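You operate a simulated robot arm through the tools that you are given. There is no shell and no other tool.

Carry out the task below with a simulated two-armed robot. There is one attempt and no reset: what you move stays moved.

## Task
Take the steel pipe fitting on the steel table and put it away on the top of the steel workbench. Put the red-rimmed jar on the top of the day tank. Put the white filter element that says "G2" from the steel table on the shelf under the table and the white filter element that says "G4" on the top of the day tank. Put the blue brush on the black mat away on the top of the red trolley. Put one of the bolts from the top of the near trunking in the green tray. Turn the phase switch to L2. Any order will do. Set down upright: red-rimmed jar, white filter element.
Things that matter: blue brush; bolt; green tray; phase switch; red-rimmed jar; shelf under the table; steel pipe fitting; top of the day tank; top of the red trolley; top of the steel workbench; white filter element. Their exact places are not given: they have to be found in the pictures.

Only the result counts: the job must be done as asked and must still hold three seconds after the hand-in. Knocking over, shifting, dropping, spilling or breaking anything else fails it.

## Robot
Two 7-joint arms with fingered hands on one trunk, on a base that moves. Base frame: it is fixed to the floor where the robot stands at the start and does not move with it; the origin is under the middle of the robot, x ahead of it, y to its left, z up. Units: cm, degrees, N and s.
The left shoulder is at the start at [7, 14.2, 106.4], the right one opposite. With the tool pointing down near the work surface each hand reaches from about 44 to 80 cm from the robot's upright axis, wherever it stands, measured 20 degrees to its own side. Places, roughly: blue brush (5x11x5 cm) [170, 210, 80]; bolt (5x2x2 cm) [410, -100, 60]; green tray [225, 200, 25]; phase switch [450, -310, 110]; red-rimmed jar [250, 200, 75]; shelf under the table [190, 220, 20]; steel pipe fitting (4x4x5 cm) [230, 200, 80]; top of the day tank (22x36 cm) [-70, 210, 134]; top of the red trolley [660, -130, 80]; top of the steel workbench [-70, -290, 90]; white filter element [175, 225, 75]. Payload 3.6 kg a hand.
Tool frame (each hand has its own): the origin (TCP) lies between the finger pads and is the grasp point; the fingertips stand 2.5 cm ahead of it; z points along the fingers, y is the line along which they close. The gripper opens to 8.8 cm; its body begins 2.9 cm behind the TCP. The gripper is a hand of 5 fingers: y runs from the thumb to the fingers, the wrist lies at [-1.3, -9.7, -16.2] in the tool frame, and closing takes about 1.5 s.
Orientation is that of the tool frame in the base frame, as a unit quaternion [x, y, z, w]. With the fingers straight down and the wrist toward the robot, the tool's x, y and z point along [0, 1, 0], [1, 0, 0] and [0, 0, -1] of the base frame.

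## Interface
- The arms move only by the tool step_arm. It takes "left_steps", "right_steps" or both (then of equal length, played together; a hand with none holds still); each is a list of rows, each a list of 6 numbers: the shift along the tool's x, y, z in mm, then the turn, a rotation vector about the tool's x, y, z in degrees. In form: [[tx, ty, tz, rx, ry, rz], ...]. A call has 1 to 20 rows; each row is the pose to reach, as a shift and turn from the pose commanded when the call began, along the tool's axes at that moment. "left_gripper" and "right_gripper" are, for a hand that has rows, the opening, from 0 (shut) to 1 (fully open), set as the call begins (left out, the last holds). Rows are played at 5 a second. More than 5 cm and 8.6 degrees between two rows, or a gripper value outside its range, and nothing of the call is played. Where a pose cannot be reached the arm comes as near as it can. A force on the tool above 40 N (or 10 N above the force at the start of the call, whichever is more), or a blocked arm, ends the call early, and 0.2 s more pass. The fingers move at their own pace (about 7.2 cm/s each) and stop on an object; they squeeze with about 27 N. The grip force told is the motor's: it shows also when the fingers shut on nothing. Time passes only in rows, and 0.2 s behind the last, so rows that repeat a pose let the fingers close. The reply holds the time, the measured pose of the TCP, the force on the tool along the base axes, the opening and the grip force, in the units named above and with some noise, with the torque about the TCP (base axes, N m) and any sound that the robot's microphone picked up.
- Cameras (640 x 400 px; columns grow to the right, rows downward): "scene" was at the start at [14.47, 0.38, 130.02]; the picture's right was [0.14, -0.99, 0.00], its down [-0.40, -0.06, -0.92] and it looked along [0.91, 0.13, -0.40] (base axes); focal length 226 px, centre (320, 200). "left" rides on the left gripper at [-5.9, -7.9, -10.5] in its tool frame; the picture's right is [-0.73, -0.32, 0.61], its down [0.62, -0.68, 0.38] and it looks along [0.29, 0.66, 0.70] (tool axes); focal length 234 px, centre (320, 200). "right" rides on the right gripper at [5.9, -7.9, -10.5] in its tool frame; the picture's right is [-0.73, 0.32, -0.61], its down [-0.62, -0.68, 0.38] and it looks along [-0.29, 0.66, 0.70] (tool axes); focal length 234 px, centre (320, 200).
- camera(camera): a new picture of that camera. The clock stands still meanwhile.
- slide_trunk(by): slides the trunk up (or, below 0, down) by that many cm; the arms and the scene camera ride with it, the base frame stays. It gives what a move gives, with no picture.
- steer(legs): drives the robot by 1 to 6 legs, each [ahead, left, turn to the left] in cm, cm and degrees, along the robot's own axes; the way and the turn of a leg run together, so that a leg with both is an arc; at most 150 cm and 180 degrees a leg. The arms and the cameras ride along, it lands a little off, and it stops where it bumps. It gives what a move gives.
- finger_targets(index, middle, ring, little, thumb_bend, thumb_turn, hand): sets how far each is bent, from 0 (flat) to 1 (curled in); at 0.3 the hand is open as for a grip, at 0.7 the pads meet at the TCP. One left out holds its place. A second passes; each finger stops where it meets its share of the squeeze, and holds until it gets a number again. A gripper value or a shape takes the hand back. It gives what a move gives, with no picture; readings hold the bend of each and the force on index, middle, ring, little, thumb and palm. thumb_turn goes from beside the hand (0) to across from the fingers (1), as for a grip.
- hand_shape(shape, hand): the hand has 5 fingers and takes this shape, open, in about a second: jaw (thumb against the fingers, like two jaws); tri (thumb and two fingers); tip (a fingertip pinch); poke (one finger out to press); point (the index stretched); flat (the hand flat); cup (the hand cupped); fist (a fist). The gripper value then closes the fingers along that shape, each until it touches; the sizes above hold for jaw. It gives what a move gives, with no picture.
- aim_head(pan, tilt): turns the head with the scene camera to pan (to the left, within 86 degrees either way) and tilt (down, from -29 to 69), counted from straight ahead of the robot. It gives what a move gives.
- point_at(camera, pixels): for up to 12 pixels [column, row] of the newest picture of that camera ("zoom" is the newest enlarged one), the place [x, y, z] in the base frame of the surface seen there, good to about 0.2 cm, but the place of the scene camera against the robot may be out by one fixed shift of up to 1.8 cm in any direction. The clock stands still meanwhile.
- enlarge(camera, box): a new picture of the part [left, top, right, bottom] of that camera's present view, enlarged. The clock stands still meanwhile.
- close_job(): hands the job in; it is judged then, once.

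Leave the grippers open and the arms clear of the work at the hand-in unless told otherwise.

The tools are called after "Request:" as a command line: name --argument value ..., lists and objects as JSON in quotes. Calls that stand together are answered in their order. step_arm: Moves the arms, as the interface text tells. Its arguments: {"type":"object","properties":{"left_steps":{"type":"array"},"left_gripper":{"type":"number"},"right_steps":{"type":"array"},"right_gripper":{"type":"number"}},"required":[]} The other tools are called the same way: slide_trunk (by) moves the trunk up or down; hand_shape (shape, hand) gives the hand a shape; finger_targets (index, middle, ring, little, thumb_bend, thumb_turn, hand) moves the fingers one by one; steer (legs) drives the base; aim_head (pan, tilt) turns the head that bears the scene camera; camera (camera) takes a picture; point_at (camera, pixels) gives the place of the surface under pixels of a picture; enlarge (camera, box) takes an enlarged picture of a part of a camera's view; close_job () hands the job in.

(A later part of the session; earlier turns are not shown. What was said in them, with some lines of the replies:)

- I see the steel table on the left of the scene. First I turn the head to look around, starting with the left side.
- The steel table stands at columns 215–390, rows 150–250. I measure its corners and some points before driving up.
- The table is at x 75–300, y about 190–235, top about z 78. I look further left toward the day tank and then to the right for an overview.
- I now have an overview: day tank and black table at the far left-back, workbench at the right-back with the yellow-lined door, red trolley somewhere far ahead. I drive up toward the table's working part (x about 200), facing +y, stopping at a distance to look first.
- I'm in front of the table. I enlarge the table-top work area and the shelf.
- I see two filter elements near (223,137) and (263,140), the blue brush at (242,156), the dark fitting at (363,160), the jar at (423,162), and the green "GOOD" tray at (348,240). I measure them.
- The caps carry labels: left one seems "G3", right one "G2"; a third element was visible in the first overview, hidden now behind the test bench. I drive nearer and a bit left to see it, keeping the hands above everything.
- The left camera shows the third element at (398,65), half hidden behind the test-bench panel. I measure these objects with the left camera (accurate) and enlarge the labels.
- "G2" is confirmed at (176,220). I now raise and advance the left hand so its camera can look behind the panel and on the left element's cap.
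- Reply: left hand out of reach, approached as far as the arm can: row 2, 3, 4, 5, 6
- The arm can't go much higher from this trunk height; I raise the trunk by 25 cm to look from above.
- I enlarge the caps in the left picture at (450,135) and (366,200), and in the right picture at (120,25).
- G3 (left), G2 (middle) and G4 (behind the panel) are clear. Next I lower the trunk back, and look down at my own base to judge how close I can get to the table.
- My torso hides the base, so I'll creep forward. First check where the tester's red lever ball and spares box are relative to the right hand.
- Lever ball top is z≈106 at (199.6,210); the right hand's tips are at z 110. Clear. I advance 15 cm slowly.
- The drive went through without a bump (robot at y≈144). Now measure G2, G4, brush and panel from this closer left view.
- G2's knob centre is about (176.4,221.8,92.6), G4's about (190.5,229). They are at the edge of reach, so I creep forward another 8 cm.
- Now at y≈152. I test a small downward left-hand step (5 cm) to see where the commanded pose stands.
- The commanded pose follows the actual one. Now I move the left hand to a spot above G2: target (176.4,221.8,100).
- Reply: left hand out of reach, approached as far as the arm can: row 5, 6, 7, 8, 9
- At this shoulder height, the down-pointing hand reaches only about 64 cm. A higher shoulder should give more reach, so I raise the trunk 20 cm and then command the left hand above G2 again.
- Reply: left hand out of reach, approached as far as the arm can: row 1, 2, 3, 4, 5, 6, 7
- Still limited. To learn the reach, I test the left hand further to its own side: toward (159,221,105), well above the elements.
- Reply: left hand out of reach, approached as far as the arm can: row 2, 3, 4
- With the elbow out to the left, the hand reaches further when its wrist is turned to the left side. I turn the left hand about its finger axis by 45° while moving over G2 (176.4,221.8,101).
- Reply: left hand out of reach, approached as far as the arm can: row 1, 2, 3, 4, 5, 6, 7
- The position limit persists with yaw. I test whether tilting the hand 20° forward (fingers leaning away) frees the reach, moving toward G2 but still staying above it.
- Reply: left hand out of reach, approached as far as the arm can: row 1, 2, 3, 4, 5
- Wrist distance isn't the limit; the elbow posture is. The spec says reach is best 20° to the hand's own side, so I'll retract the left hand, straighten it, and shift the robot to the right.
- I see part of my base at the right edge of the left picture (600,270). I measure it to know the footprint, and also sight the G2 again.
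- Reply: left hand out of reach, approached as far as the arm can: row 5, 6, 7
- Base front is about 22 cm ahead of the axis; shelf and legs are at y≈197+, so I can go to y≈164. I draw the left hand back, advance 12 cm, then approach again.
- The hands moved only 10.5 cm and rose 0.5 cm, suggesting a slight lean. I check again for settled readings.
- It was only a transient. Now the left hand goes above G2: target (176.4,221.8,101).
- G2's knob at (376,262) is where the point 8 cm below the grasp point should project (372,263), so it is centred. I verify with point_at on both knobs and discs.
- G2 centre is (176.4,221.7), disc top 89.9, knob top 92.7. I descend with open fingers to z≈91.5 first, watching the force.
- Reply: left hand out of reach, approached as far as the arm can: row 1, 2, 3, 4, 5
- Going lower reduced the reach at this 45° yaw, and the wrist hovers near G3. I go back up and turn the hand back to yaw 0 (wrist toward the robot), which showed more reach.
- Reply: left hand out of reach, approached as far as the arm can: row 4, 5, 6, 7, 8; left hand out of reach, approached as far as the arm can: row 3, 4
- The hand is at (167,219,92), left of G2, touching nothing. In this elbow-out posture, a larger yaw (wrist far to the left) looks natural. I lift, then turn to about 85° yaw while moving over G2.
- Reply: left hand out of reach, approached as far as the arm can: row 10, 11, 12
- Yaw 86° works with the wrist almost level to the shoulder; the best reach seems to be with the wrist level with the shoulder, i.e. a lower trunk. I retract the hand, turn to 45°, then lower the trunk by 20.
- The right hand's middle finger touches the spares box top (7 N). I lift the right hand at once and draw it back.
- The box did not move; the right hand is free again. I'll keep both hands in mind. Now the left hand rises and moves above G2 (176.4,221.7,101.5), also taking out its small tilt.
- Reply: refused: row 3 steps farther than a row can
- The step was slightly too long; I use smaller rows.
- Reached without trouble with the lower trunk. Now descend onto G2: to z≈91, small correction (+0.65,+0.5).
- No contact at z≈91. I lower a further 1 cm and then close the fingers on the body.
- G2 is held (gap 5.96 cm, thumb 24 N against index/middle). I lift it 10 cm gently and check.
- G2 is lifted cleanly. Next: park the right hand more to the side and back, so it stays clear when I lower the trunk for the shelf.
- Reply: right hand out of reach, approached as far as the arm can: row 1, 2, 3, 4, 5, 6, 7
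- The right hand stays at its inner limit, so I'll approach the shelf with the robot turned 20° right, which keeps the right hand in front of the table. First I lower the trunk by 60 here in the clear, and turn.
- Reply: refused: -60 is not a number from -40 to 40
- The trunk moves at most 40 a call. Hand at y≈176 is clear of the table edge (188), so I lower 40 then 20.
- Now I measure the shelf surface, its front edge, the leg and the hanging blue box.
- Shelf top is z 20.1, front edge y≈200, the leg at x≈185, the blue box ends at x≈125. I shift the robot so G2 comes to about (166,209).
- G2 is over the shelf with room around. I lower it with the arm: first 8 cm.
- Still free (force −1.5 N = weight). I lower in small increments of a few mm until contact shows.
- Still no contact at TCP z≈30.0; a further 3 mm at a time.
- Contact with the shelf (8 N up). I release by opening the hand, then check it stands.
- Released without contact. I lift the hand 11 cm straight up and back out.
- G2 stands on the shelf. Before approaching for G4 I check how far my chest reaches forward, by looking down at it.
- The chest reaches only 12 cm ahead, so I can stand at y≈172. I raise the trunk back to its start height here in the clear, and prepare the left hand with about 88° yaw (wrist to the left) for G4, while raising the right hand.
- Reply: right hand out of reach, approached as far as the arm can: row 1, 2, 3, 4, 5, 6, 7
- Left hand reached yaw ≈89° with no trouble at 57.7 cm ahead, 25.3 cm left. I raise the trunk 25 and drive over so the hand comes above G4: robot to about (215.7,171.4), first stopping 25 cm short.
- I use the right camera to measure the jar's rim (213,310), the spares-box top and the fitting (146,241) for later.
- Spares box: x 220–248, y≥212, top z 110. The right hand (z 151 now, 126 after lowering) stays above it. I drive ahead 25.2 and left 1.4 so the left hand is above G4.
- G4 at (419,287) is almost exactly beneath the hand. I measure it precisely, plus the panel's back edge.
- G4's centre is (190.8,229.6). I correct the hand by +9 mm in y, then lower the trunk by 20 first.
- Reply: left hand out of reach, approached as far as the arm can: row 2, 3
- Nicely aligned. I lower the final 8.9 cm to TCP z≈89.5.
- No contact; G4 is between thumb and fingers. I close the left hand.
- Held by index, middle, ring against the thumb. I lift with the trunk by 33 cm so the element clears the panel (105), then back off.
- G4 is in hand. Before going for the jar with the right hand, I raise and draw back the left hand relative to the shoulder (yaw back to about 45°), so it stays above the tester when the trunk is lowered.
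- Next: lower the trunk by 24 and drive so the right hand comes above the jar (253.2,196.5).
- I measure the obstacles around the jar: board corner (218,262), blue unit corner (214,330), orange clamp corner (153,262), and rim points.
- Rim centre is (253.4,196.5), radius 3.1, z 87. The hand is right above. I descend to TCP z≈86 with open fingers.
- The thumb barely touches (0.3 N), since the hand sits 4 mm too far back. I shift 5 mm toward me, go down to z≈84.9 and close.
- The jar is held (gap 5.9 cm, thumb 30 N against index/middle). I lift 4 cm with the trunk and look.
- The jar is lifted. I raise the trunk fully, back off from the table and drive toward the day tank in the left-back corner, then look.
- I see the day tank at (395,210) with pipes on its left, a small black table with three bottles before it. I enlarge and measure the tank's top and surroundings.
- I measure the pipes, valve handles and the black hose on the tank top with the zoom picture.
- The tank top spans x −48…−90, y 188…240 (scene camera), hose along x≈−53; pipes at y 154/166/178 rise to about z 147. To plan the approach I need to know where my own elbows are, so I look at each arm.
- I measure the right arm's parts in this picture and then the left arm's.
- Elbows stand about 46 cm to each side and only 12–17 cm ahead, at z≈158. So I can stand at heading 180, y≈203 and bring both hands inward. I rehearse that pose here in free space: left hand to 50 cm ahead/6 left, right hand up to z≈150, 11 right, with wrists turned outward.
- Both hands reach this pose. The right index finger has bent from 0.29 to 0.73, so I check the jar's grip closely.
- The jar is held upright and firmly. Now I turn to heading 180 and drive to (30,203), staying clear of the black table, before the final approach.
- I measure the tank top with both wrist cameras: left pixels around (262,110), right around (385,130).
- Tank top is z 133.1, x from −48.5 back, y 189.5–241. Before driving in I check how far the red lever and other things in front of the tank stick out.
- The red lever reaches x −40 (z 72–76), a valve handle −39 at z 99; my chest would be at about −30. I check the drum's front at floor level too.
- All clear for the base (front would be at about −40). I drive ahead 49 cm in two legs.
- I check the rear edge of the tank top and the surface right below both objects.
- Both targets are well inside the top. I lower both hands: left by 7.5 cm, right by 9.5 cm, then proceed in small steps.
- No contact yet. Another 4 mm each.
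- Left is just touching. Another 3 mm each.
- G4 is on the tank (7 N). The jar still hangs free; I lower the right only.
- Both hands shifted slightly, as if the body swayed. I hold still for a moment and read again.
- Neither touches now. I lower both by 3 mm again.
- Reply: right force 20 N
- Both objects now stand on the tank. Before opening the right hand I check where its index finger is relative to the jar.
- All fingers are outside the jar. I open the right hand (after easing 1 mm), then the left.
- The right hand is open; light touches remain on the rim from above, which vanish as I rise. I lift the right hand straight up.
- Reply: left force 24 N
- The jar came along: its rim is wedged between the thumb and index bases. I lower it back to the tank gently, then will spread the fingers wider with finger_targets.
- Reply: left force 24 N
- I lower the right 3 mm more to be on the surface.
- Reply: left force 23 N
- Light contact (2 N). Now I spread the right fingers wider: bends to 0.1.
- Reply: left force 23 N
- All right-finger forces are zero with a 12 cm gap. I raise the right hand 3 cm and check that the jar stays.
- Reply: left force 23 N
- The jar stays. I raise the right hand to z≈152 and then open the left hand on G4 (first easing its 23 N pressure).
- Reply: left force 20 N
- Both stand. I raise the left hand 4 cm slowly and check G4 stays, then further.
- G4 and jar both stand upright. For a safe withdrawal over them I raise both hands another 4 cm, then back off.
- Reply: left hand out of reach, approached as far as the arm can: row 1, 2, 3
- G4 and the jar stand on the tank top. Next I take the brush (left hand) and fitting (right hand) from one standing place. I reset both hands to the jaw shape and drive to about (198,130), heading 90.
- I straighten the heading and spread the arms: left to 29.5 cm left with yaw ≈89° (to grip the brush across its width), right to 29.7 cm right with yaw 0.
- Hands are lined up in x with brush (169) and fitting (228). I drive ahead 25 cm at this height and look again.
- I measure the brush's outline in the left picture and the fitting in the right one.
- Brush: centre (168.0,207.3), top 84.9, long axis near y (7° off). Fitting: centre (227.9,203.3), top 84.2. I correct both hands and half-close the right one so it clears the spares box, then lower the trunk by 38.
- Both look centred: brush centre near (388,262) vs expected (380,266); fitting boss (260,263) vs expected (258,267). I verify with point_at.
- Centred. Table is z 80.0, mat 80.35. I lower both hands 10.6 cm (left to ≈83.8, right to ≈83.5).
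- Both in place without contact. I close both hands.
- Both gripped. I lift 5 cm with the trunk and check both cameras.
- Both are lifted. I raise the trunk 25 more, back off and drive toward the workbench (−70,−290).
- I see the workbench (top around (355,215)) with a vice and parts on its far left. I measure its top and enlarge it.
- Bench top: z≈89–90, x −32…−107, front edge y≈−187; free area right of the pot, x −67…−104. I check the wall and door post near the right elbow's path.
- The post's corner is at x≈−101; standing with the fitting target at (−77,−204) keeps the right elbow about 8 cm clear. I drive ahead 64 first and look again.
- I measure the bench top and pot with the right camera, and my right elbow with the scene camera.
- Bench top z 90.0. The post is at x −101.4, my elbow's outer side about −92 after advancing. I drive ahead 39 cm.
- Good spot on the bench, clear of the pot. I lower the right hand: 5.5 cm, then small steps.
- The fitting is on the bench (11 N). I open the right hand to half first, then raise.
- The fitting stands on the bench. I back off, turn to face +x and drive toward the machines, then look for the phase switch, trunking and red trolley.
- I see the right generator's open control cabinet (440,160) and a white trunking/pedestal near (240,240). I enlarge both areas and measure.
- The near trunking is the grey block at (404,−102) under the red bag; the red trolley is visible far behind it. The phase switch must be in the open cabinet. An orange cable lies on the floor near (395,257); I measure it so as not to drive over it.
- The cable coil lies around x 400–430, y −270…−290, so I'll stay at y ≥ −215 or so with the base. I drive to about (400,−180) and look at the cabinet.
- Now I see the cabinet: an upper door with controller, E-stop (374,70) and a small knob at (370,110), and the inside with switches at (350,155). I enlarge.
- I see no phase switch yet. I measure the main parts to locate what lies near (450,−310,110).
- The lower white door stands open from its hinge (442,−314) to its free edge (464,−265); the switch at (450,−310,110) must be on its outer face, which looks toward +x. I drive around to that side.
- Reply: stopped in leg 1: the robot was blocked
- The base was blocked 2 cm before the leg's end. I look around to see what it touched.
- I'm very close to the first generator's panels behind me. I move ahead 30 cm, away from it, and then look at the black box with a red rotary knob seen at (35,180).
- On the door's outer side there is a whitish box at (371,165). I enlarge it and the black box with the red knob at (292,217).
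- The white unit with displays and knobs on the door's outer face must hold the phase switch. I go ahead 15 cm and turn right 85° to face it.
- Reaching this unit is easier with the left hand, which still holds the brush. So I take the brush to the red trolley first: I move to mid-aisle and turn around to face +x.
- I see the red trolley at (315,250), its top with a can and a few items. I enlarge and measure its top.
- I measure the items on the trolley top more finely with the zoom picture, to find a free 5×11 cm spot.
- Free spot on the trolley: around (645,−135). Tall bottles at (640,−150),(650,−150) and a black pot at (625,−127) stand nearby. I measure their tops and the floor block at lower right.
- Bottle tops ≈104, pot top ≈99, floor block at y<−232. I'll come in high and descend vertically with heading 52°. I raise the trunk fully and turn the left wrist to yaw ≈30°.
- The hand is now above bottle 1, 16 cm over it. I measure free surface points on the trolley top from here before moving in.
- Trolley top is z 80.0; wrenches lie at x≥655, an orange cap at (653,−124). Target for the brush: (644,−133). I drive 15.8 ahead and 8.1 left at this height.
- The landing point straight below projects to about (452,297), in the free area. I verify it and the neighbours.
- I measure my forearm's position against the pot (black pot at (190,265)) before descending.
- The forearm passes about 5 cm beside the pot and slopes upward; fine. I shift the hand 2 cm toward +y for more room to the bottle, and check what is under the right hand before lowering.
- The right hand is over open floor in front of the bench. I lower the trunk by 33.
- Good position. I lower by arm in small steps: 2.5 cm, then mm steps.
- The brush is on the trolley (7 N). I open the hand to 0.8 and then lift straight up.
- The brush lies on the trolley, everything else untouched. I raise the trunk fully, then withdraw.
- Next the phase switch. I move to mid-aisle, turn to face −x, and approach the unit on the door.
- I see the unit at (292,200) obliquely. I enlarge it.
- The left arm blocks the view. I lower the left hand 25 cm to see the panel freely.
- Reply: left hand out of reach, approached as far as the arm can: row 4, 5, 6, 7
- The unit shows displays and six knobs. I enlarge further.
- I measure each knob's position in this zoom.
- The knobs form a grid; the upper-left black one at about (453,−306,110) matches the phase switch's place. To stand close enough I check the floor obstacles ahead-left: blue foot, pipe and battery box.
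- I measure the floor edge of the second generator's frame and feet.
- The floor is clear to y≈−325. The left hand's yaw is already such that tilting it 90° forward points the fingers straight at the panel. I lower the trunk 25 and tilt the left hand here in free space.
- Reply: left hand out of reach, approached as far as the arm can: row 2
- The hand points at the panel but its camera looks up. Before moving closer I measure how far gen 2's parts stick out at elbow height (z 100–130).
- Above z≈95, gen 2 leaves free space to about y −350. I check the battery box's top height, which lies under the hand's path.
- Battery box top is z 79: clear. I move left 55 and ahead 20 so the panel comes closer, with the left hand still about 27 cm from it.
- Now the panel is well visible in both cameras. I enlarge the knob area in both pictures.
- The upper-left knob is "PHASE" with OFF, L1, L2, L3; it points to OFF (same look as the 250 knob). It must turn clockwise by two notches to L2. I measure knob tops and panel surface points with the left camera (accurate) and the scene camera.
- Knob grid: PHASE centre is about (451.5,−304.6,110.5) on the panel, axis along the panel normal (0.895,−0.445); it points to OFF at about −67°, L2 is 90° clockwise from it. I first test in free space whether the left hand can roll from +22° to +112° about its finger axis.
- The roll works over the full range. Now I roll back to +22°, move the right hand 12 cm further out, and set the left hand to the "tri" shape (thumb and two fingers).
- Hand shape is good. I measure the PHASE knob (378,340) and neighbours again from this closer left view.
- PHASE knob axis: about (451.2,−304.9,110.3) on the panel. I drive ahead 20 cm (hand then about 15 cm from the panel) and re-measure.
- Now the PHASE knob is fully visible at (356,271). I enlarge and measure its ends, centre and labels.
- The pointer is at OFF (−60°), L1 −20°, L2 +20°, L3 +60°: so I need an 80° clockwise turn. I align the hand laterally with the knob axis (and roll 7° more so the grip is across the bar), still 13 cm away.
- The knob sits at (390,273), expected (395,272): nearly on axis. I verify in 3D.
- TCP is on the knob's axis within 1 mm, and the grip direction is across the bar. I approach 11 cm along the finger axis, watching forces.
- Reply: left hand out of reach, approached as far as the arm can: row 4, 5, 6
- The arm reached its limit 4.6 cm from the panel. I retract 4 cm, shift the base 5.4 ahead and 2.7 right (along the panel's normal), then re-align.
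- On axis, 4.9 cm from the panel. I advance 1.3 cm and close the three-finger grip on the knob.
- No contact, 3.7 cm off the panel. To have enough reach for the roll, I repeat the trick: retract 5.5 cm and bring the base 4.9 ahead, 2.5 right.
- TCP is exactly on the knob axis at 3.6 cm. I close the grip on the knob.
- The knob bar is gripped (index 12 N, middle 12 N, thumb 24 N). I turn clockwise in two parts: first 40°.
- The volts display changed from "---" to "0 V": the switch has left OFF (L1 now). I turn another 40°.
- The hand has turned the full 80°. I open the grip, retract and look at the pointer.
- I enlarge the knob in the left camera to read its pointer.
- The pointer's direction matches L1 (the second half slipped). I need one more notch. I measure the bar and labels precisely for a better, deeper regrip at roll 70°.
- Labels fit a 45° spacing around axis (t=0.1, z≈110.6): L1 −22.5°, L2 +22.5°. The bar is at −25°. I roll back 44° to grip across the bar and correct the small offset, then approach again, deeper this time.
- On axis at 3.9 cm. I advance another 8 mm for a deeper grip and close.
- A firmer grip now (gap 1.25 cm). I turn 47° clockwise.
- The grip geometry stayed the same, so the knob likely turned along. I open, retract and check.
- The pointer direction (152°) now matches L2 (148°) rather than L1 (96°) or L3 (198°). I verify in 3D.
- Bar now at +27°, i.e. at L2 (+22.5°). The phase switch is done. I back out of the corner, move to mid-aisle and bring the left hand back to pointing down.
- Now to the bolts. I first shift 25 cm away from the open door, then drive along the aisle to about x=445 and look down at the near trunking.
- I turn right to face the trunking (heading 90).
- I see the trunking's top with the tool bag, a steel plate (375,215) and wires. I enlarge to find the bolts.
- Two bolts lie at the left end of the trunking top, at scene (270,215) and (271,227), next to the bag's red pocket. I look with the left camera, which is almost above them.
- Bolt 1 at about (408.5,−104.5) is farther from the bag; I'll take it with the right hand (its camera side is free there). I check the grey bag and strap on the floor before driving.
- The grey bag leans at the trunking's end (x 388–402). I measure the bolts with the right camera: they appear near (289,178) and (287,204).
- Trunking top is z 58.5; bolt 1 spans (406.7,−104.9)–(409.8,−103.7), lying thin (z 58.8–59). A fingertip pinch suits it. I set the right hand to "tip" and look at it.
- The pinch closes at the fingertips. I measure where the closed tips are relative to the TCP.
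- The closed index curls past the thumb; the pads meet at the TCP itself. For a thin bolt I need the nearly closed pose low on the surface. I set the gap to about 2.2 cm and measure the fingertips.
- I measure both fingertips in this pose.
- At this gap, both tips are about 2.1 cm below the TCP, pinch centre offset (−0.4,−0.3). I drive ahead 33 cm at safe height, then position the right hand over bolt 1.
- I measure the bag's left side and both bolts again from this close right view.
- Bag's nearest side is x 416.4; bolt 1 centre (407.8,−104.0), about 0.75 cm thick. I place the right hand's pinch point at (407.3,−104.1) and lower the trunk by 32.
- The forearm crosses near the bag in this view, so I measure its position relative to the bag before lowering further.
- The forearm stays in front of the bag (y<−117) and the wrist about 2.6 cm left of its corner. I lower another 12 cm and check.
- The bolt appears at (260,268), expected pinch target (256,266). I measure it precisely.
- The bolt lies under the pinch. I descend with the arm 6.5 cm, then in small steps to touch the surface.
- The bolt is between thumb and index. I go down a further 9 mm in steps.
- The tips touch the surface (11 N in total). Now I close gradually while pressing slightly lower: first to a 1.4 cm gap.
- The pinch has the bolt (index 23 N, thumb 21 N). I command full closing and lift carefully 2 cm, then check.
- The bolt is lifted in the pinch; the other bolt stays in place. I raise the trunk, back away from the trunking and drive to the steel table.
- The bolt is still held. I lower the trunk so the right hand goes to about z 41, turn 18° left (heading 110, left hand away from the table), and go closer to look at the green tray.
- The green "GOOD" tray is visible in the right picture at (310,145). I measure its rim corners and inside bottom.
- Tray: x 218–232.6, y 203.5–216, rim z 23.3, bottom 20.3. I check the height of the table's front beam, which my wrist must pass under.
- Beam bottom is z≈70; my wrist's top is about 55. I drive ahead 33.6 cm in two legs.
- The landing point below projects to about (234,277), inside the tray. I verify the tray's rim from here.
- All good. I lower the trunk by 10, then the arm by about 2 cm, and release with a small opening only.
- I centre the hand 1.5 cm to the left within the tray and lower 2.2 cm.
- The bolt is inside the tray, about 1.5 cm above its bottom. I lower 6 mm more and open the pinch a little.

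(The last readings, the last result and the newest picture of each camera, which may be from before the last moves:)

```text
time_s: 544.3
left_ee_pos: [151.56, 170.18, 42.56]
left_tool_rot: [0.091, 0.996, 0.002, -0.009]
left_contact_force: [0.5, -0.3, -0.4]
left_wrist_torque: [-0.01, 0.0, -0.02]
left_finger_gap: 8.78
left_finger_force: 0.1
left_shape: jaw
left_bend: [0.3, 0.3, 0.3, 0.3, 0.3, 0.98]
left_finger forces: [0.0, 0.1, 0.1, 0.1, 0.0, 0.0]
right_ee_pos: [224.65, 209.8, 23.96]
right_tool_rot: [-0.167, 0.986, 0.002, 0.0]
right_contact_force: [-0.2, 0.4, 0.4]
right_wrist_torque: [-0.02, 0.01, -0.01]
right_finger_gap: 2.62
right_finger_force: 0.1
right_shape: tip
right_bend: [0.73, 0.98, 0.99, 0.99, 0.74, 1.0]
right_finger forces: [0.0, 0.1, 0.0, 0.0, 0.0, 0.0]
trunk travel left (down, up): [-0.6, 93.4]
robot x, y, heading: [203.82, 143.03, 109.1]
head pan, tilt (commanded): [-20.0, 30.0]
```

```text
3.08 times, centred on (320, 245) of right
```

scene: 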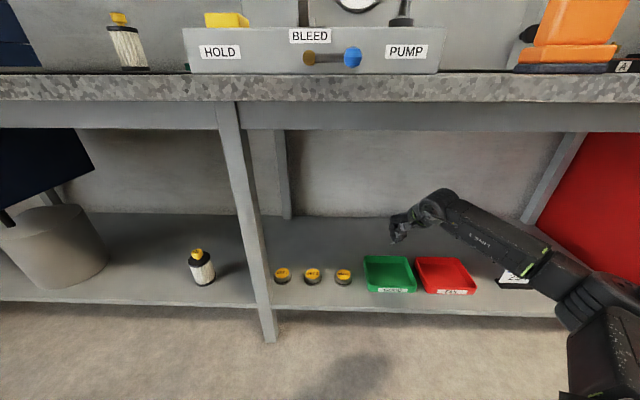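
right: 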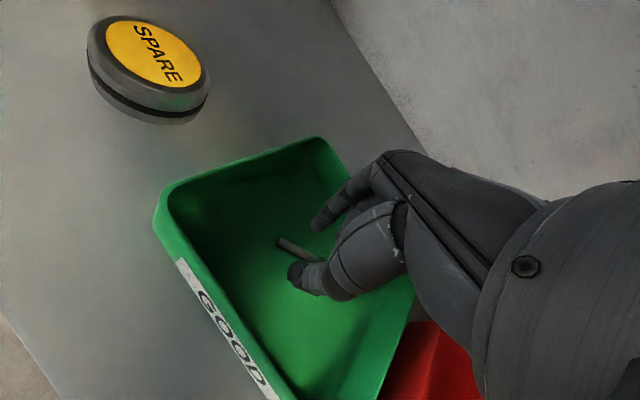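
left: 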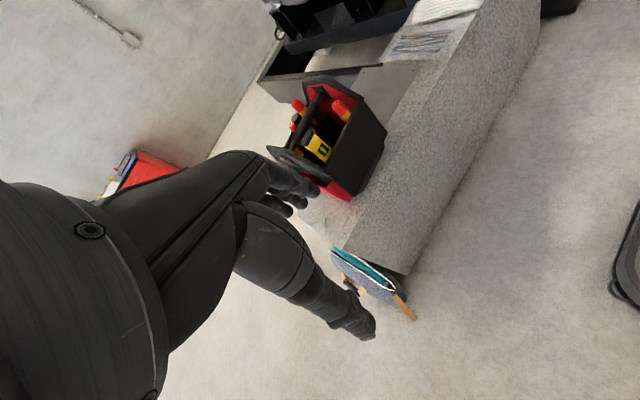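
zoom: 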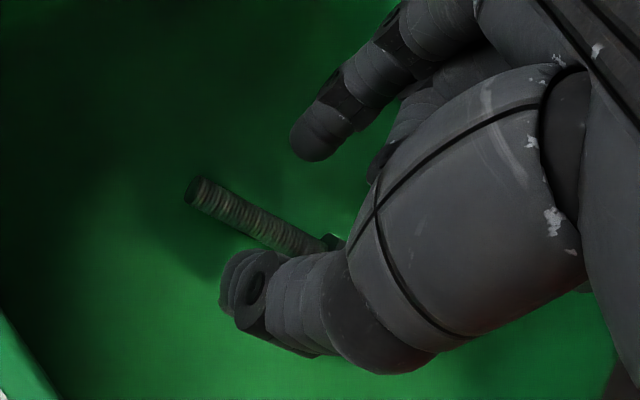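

The bolt lies in the tray. I raise the hand with the trunk by 13, verify, and back out.

Request:
slide_trunk --by 13

Request:
camera --camera "right"

Request:
steer --legs '[[-45, 0, 0]]'

Request:
camera --camera "scene"

Request:
enlarge --camera "scene" --box '[190, 150, 450, 290]'

```text
time_s: 545.8
left_ee_pos: [151.72, 170.2, 55.43]
left_tool_rot: [0.092, 0.996, 0.002, -0.01]
left_contact_force: [-0.1, -0.1, 0.2]
left_wrist_torque: [-0.03, -0.05, -0.01]
left_finger_gap: 8.79
left_finger_force: 0.0
left_shape: jaw
left_bend: [0.3, 0.3, 0.3, 0.3, 0.3, 0.98]
left_finger forces: [0.0, 0.0, 0.0, 0.1, 0.0, 0.1]
right_ee_pos: [224.56, 209.9, 37.1]
right_tool_rot: [-0.167, 0.986, 0.001, 0.0]
right_contact_force: [0.8, -1.4, 0.3]
right_wrist_torque: [0.02, 0.01, -0.02]
right_finger_gap: 2.61
right_finger_force: 0.1
right_shape: tip
right_bend: [0.73, 0.98, 0.99, 0.99, 0.74, 1.0]
right_finger forces: [0.1, 0.0, 0.1, 0.0, 0.0, 0.0]
trunk travel left (down, up): [-13.6, 80.4]
robot x, y, heading: [203.29, 143.25, 109.2]
head pan, tilt (commanded): [-20.0, 30.0]
```

```text
taken
```

right: 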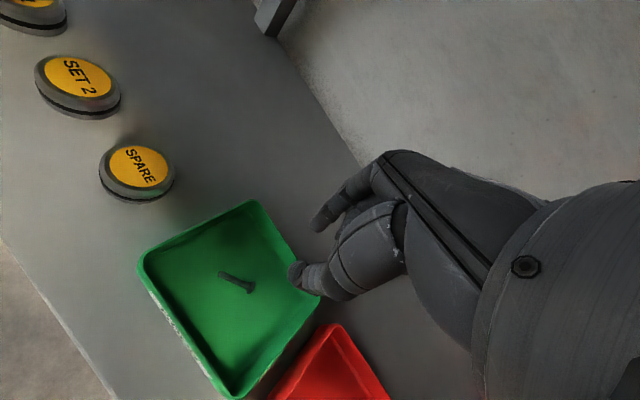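

```text
time_s: 548.6
left_ee_pos: [166.71, 127.64, 55.51]
left_tool_rot: [0.099, 0.995, 0.003, -0.01]
left_contact_force: [-0.2, 0.2, 0.6]
left_wrist_torque: [0.04, 0.01, -0.02]
left_finger_gap: 8.76
left_finger_force: 0.0
left_shape: jaw
left_bend: [0.3, 0.3, 0.3, 0.3, 0.3, 0.98]
left_finger forces: [0.0, 0.0, 0.0, 0.1, 0.0, 0.0]
right_ee_pos: [240.36, 166.2, 37.01]
right_tool_rot: [-0.159, 0.987, 0.002, 0.0]
right_contact_force: [0.0, -0.6, 0.4]
right_wrist_torque: [0.03, 0.02, -0.03]
right_finger_gap: 2.66
right_finger_force: 0.0
right_shape: tip
right_bend: [0.73, 0.98, 0.99, 0.99, 0.74, 1.0]
right_finger forces: [0.0, 0.1, 0.0, 0.1, 0.0, 0.0]
trunk travel left (down, up): [-13.6, 80.4]
robot x, y, heading: [218.07, 99.71, 107.9]
head pan, tilt (commanded): [-20.0, 30.0]
```

```text
taken
```

scene: 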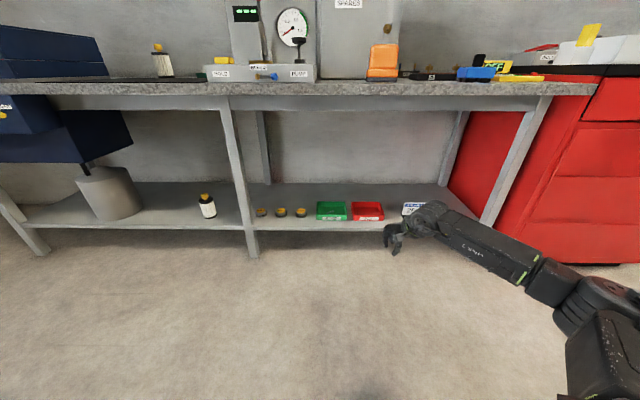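

```text
2.46 times, centred on (320, 220) of scene
```

zoom: 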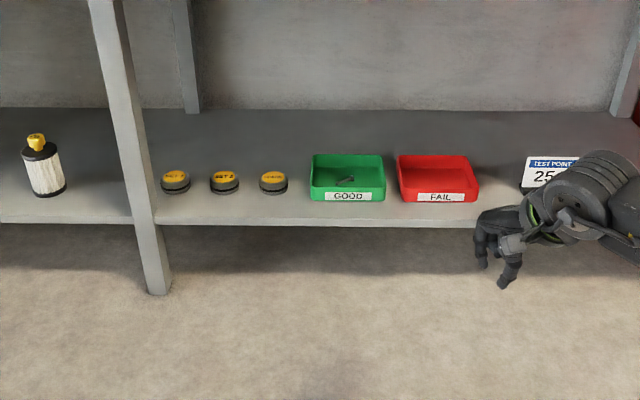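

The bolt is in the green tray and G2 stands upright on the shelf. I open the right hand fully, back away from the table, and raise the trunk to normal height.

Request:
steer --legs '[[-35, 0, 0]]'

Request:
hand_shape --hand "right" --shape "jaw"

Request:
slide_trunk --by 40

Request:
slide_trunk --by 20

Request:
aim_head --pan 45 --tilt 10

Request:
camera --camera "scene"

```text
time_s: 550.8
left_ee_pos: [177.17, 94.94, 55.6]
left_tool_rot: [0.091, 0.996, 0.001, -0.01]
left_contact_force: [-0.2, -0.1, 0.1]
left_wrist_torque: [-0.02, -0.03, -0.01]
left_finger_gap: 8.79
left_finger_force: 0.1
left_shape: jaw
left_bend: [0.3, 0.3, 0.3, 0.3, 0.3, 0.98]
left_finger forces: [0.0, 0.1, 0.1, 0.0, 0.0, 0.0]
right_ee_pos: [250.08, 134.43, 36.95]
right_tool_rot: [-0.166, 0.986, 0.002, 0.0]
right_contact_force: [0.6, 0.1, 0.1]
right_wrist_torque: [-0.01, -0.01, -0.03]
right_finger_gap: 2.64
right_finger_force: 0.0
right_shape: tip
right_bend: [0.73, 0.98, 0.99, 0.99, 0.74, 1.0]
right_finger forces: [0.0, 0.0, 0.1, 0.0, 0.0, 0.0]
trunk travel left (down, up): [-13.6, 80.4]
robot x, y, heading: [228.98, 67.71, 109.0]
head pan, tilt (commanded): [-20.0, 30.0]
```

```text
time_s: 551.7
left_ee_pos: [177.17, 95.06, 55.6]
left_tool_rot: [0.091, 0.996, 0.002, -0.009]
left_contact_force: [0.0, 0.4, 0.3]
left_wrist_torque: [0.01, 0.0, 0.03]
left_finger_gap: 8.76
left_finger_force: 0.0
left_shape: jaw
left_bend: [0.3, 0.3, 0.3, 0.3, 0.3, 0.98]
left_finger forces: [0.0, 0.0, 0.1, 0.0, 0.0, 0.0]
right_ee_pos: [250.06, 134.44, 37.03]
right_tool_rot: [-0.167, 0.986, 0.002, 0.0]
right_contact_force: [0.0, -0.1, 0.3]
right_wrist_torque: [0.02, 0.03, -0.02]
right_finger_gap: 8.77
right_finger_force: 0.0
right_shape: jaw
right_bend: [0.3, 0.3, 0.3, 0.3, 0.3, 0.98]
right_finger forces: [0.0, 0.1, 0.0, 0.0, 0.0, 0.0]
trunk travel left (down, up): [-13.6, 80.4]
robot x, y, heading: [228.99, 68.13, 108.7]
head pan, tilt (commanded): [-20.0, 30.0]
```

```text
time_s: 555.5
left_ee_pos: [177.0, 95.05, 95.46]
left_tool_rot: [0.09, 0.996, 0.002, -0.01]
left_contact_force: [-0.1, 0.1, 0.0]
left_wrist_torque: [0.0, 0.01, -0.03]
left_finger_gap: 8.78
left_finger_force: 0.1
left_shape: jaw
left_bend: [0.3, 0.3, 0.3, 0.3, 0.3, 0.98]
left_finger forces: [0.0, 0.0, 0.0, 0.0, 0.0, 0.1]
right_ee_pos: [250.14, 134.52, 77.08]
right_tool_rot: [-0.166, 0.986, 0.002, 0.0]
right_contact_force: [-0.1, 0.0, -0.5]
right_wrist_torque: [-0.03, -0.01, 0.01]
right_finger_gap: 8.77
right_finger_force: 0.1
right_shape: jaw
right_bend: [0.3, 0.3, 0.3, 0.3, 0.3, 0.98]
right_finger forces: [0.0, 0.0, 0.0, 0.1, 0.1, 0.1]
trunk travel left (down, up): [-53.6, 40.4]
robot x, y, heading: [228.64, 67.89, 108.9]
head pan, tilt (commanded): [-20.0, 30.0]
```

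```text
time_s: 557.7
left_ee_pos: [177.08, 94.86, 115.43]
left_tool_rot: [0.091, 0.996, 0.002, -0.009]
left_contact_force: [-0.7, 0.2, -0.4]
left_wrist_torque: [-0.02, -0.01, 0.02]
left_finger_gap: 8.8
left_finger_force: 0.1
left_shape: jaw
left_bend: [0.3, 0.3, 0.3, 0.3, 0.3, 0.98]
left_finger forces: [0.1, 0.0, 0.0, 0.1, 0.0, 0.0]
right_ee_pos: [250.13, 134.45, 96.92]
right_tool_rot: [-0.166, 0.986, 0.002, 0.0]
right_contact_force: [-0.1, 0.1, 0.1]
right_wrist_torque: [0.0, -0.01, 0.05]
right_finger_gap: 8.76
right_finger_force: 0.2
right_shape: jaw
right_bend: [0.3, 0.3, 0.3, 0.3, 0.3, 0.98]
right_finger forces: [0.0, 0.0, 0.1, 0.0, 0.0, 0.0]
trunk travel left (down, up): [-73.6, 20.4]
robot x, y, heading: [229.0, 67.85, 108.9]
head pan, tilt (commanded): [-20.0, 30.0]
```

```text
time_s: 559.1
left_ee_pos: [177.05, 94.95, 115.48]
left_tool_rot: [0.092, 0.996, 0.002, -0.009]
left_contact_force: [0.1, -0.5, -0.1]
left_wrist_torque: [0.02, 0.0, 0.04]
left_finger_gap: 8.78
left_finger_force: 0.1
left_shape: jaw
left_bend: [0.3, 0.3, 0.3, 0.3, 0.3, 0.98]
left_finger forces: [0.1, 0.0, 0.0, 0.0, 0.0, 0.0]
right_ee_pos: [250.12, 134.48, 96.98]
right_tool_rot: [-0.167, 0.986, 0.001, 0.0]
right_contact_force: [-0.9, 0.1, 0.1]
right_wrist_torque: [0.0, 0.02, -0.01]
right_finger_gap: 8.77
right_finger_force: 0.1
right_shape: jaw
right_bend: [0.3, 0.3, 0.3, 0.3, 0.3, 0.98]
right_finger forces: [0.0, 0.0, 0.0, 0.0, 0.1, 0.0]
trunk travel left (down, up): [-73.6, 20.4]
robot x, y, heading: [228.89, 68.07, 109.0]
head pan, tilt (commanded): [45.0, 10.0]
```

```text
taken
```

scene: 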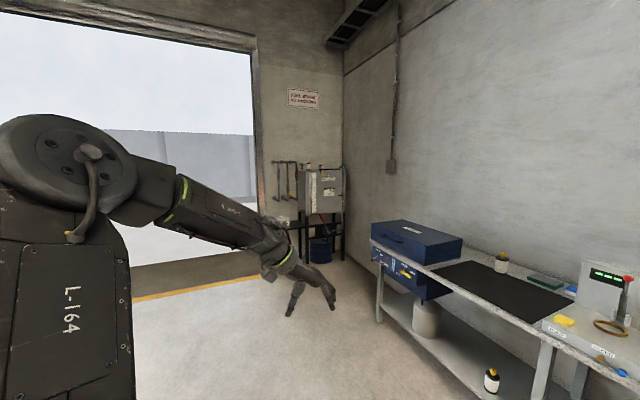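

I check the day tank's top once more in an enlarged view.

Request:
enlarge --camera "scene" --box '[280, 145, 370, 215]'

Request:
aim_head --pan -10 --tilt 25

Request:
camera --camera "scene"

```text
5.71 times, centred on (325, 180) of scene
```

zoom: 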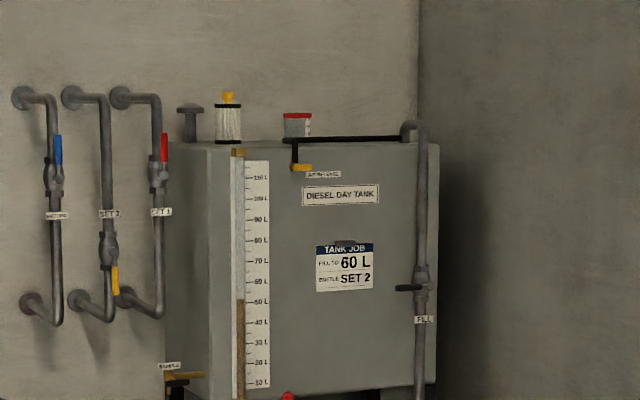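

```text
time_s: 560.3
left_ee_pos: [177.12, 94.98, 115.5]
left_tool_rot: [0.091, 0.996, 0.002, -0.011]
left_contact_force: [-1.3, 0.3, 0.6]
left_wrist_torque: [0.01, 0.0, 0.01]
left_finger_gap: 8.78
left_finger_force: 0.1
left_shape: jaw
left_bend: [0.3, 0.3, 0.3, 0.3, 0.3, 0.98]
left_finger forces: [0.1, 0.1, 0.0, 0.0, 0.1, 0.1]
right_ee_pos: [250.11, 134.38, 97.02]
right_tool_rot: [-0.166, 0.986, 0.002, 0.0]
right_contact_force: [0.7, 0.4, 0.4]
right_wrist_torque: [0.0, -0.04, -0.02]
right_finger_gap: 8.74
right_finger_force: 0.0
right_shape: jaw
right_bend: [0.3, 0.3, 0.3, 0.3, 0.3, 0.98]
right_finger forces: [0.0, 0.0, 0.1, 0.1, 0.0, 0.0]
trunk travel left (down, up): [-73.6, 20.4]
robot x, y, heading: [228.83, 67.33, 109.0]
head pan, tilt (commanded): [-10.0, 25.0]
```

```text
taken
```

scene: 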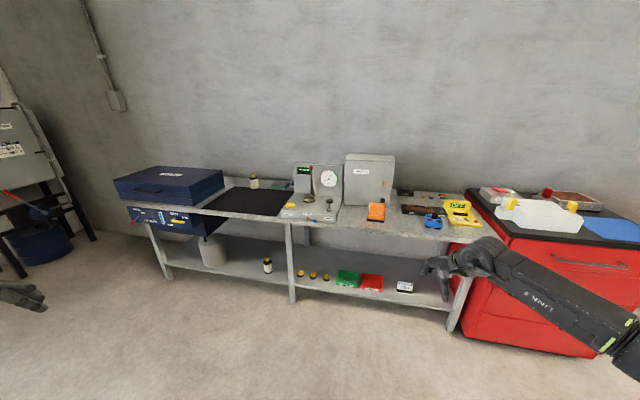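

G4 and the jar stand upright on the tank, and G2 stands on the shelf. The bolt is in the green tray, the fitting on the workbench, the brush on the trolley, and the phase switch points to L2. Both hands are open and clear of the work. I hand the job in.

Request:
close_job

```text
The job is handed in.
```

I did all seven things you asked and handed the job in. No verdict has come back yet.

| Item | Where it is now | How I know |
|---|---|---|
| Steel pipe fitting | On the workbench top, about (−76, −204) | Seen by the hand camera right after I let go |
| Red-rimmed jar | Upright on the day tank top, about (−67, 218) | Seen again in a zoomed view just before hand-in |
| Filter element G4 | Upright on the day tank top, about (−68, 200) | Seen again in a zoomed view just before hand-in |
| Filter element G2 | Upright on the shelf under the table, about (165, 209) | Seen again just before hand-in |
| Blue brush | On the red trolley top, about (644, −131) | Seen right after I let go; a bottle hid it in my last view from there |
| One bolt | In the green tray | Seen lying in the tray after I let go |
| Phase switch | At L2, turned by two grips from OFF | Pointer read at about +27°, L2 at +22.5°, from the camera after the turn |

Some contacts along the way could count against the job:
- **Base stop:** near the first generator the base was blocked about 2 cm before the end of a drive, and I backed off. I think it touched that generator's fixed frame, but I did not see the contact point.
- **Spares box:** the right hand rested on its top with about 7 N while I lowered the trunk. The box did not visibly move.
- **Jar:** on the first release the rim stuck in the open hand and lifted about 10 cm. I lowered it again and released it with a wider opening.

Both hands were open and clear of the work at hand-in.
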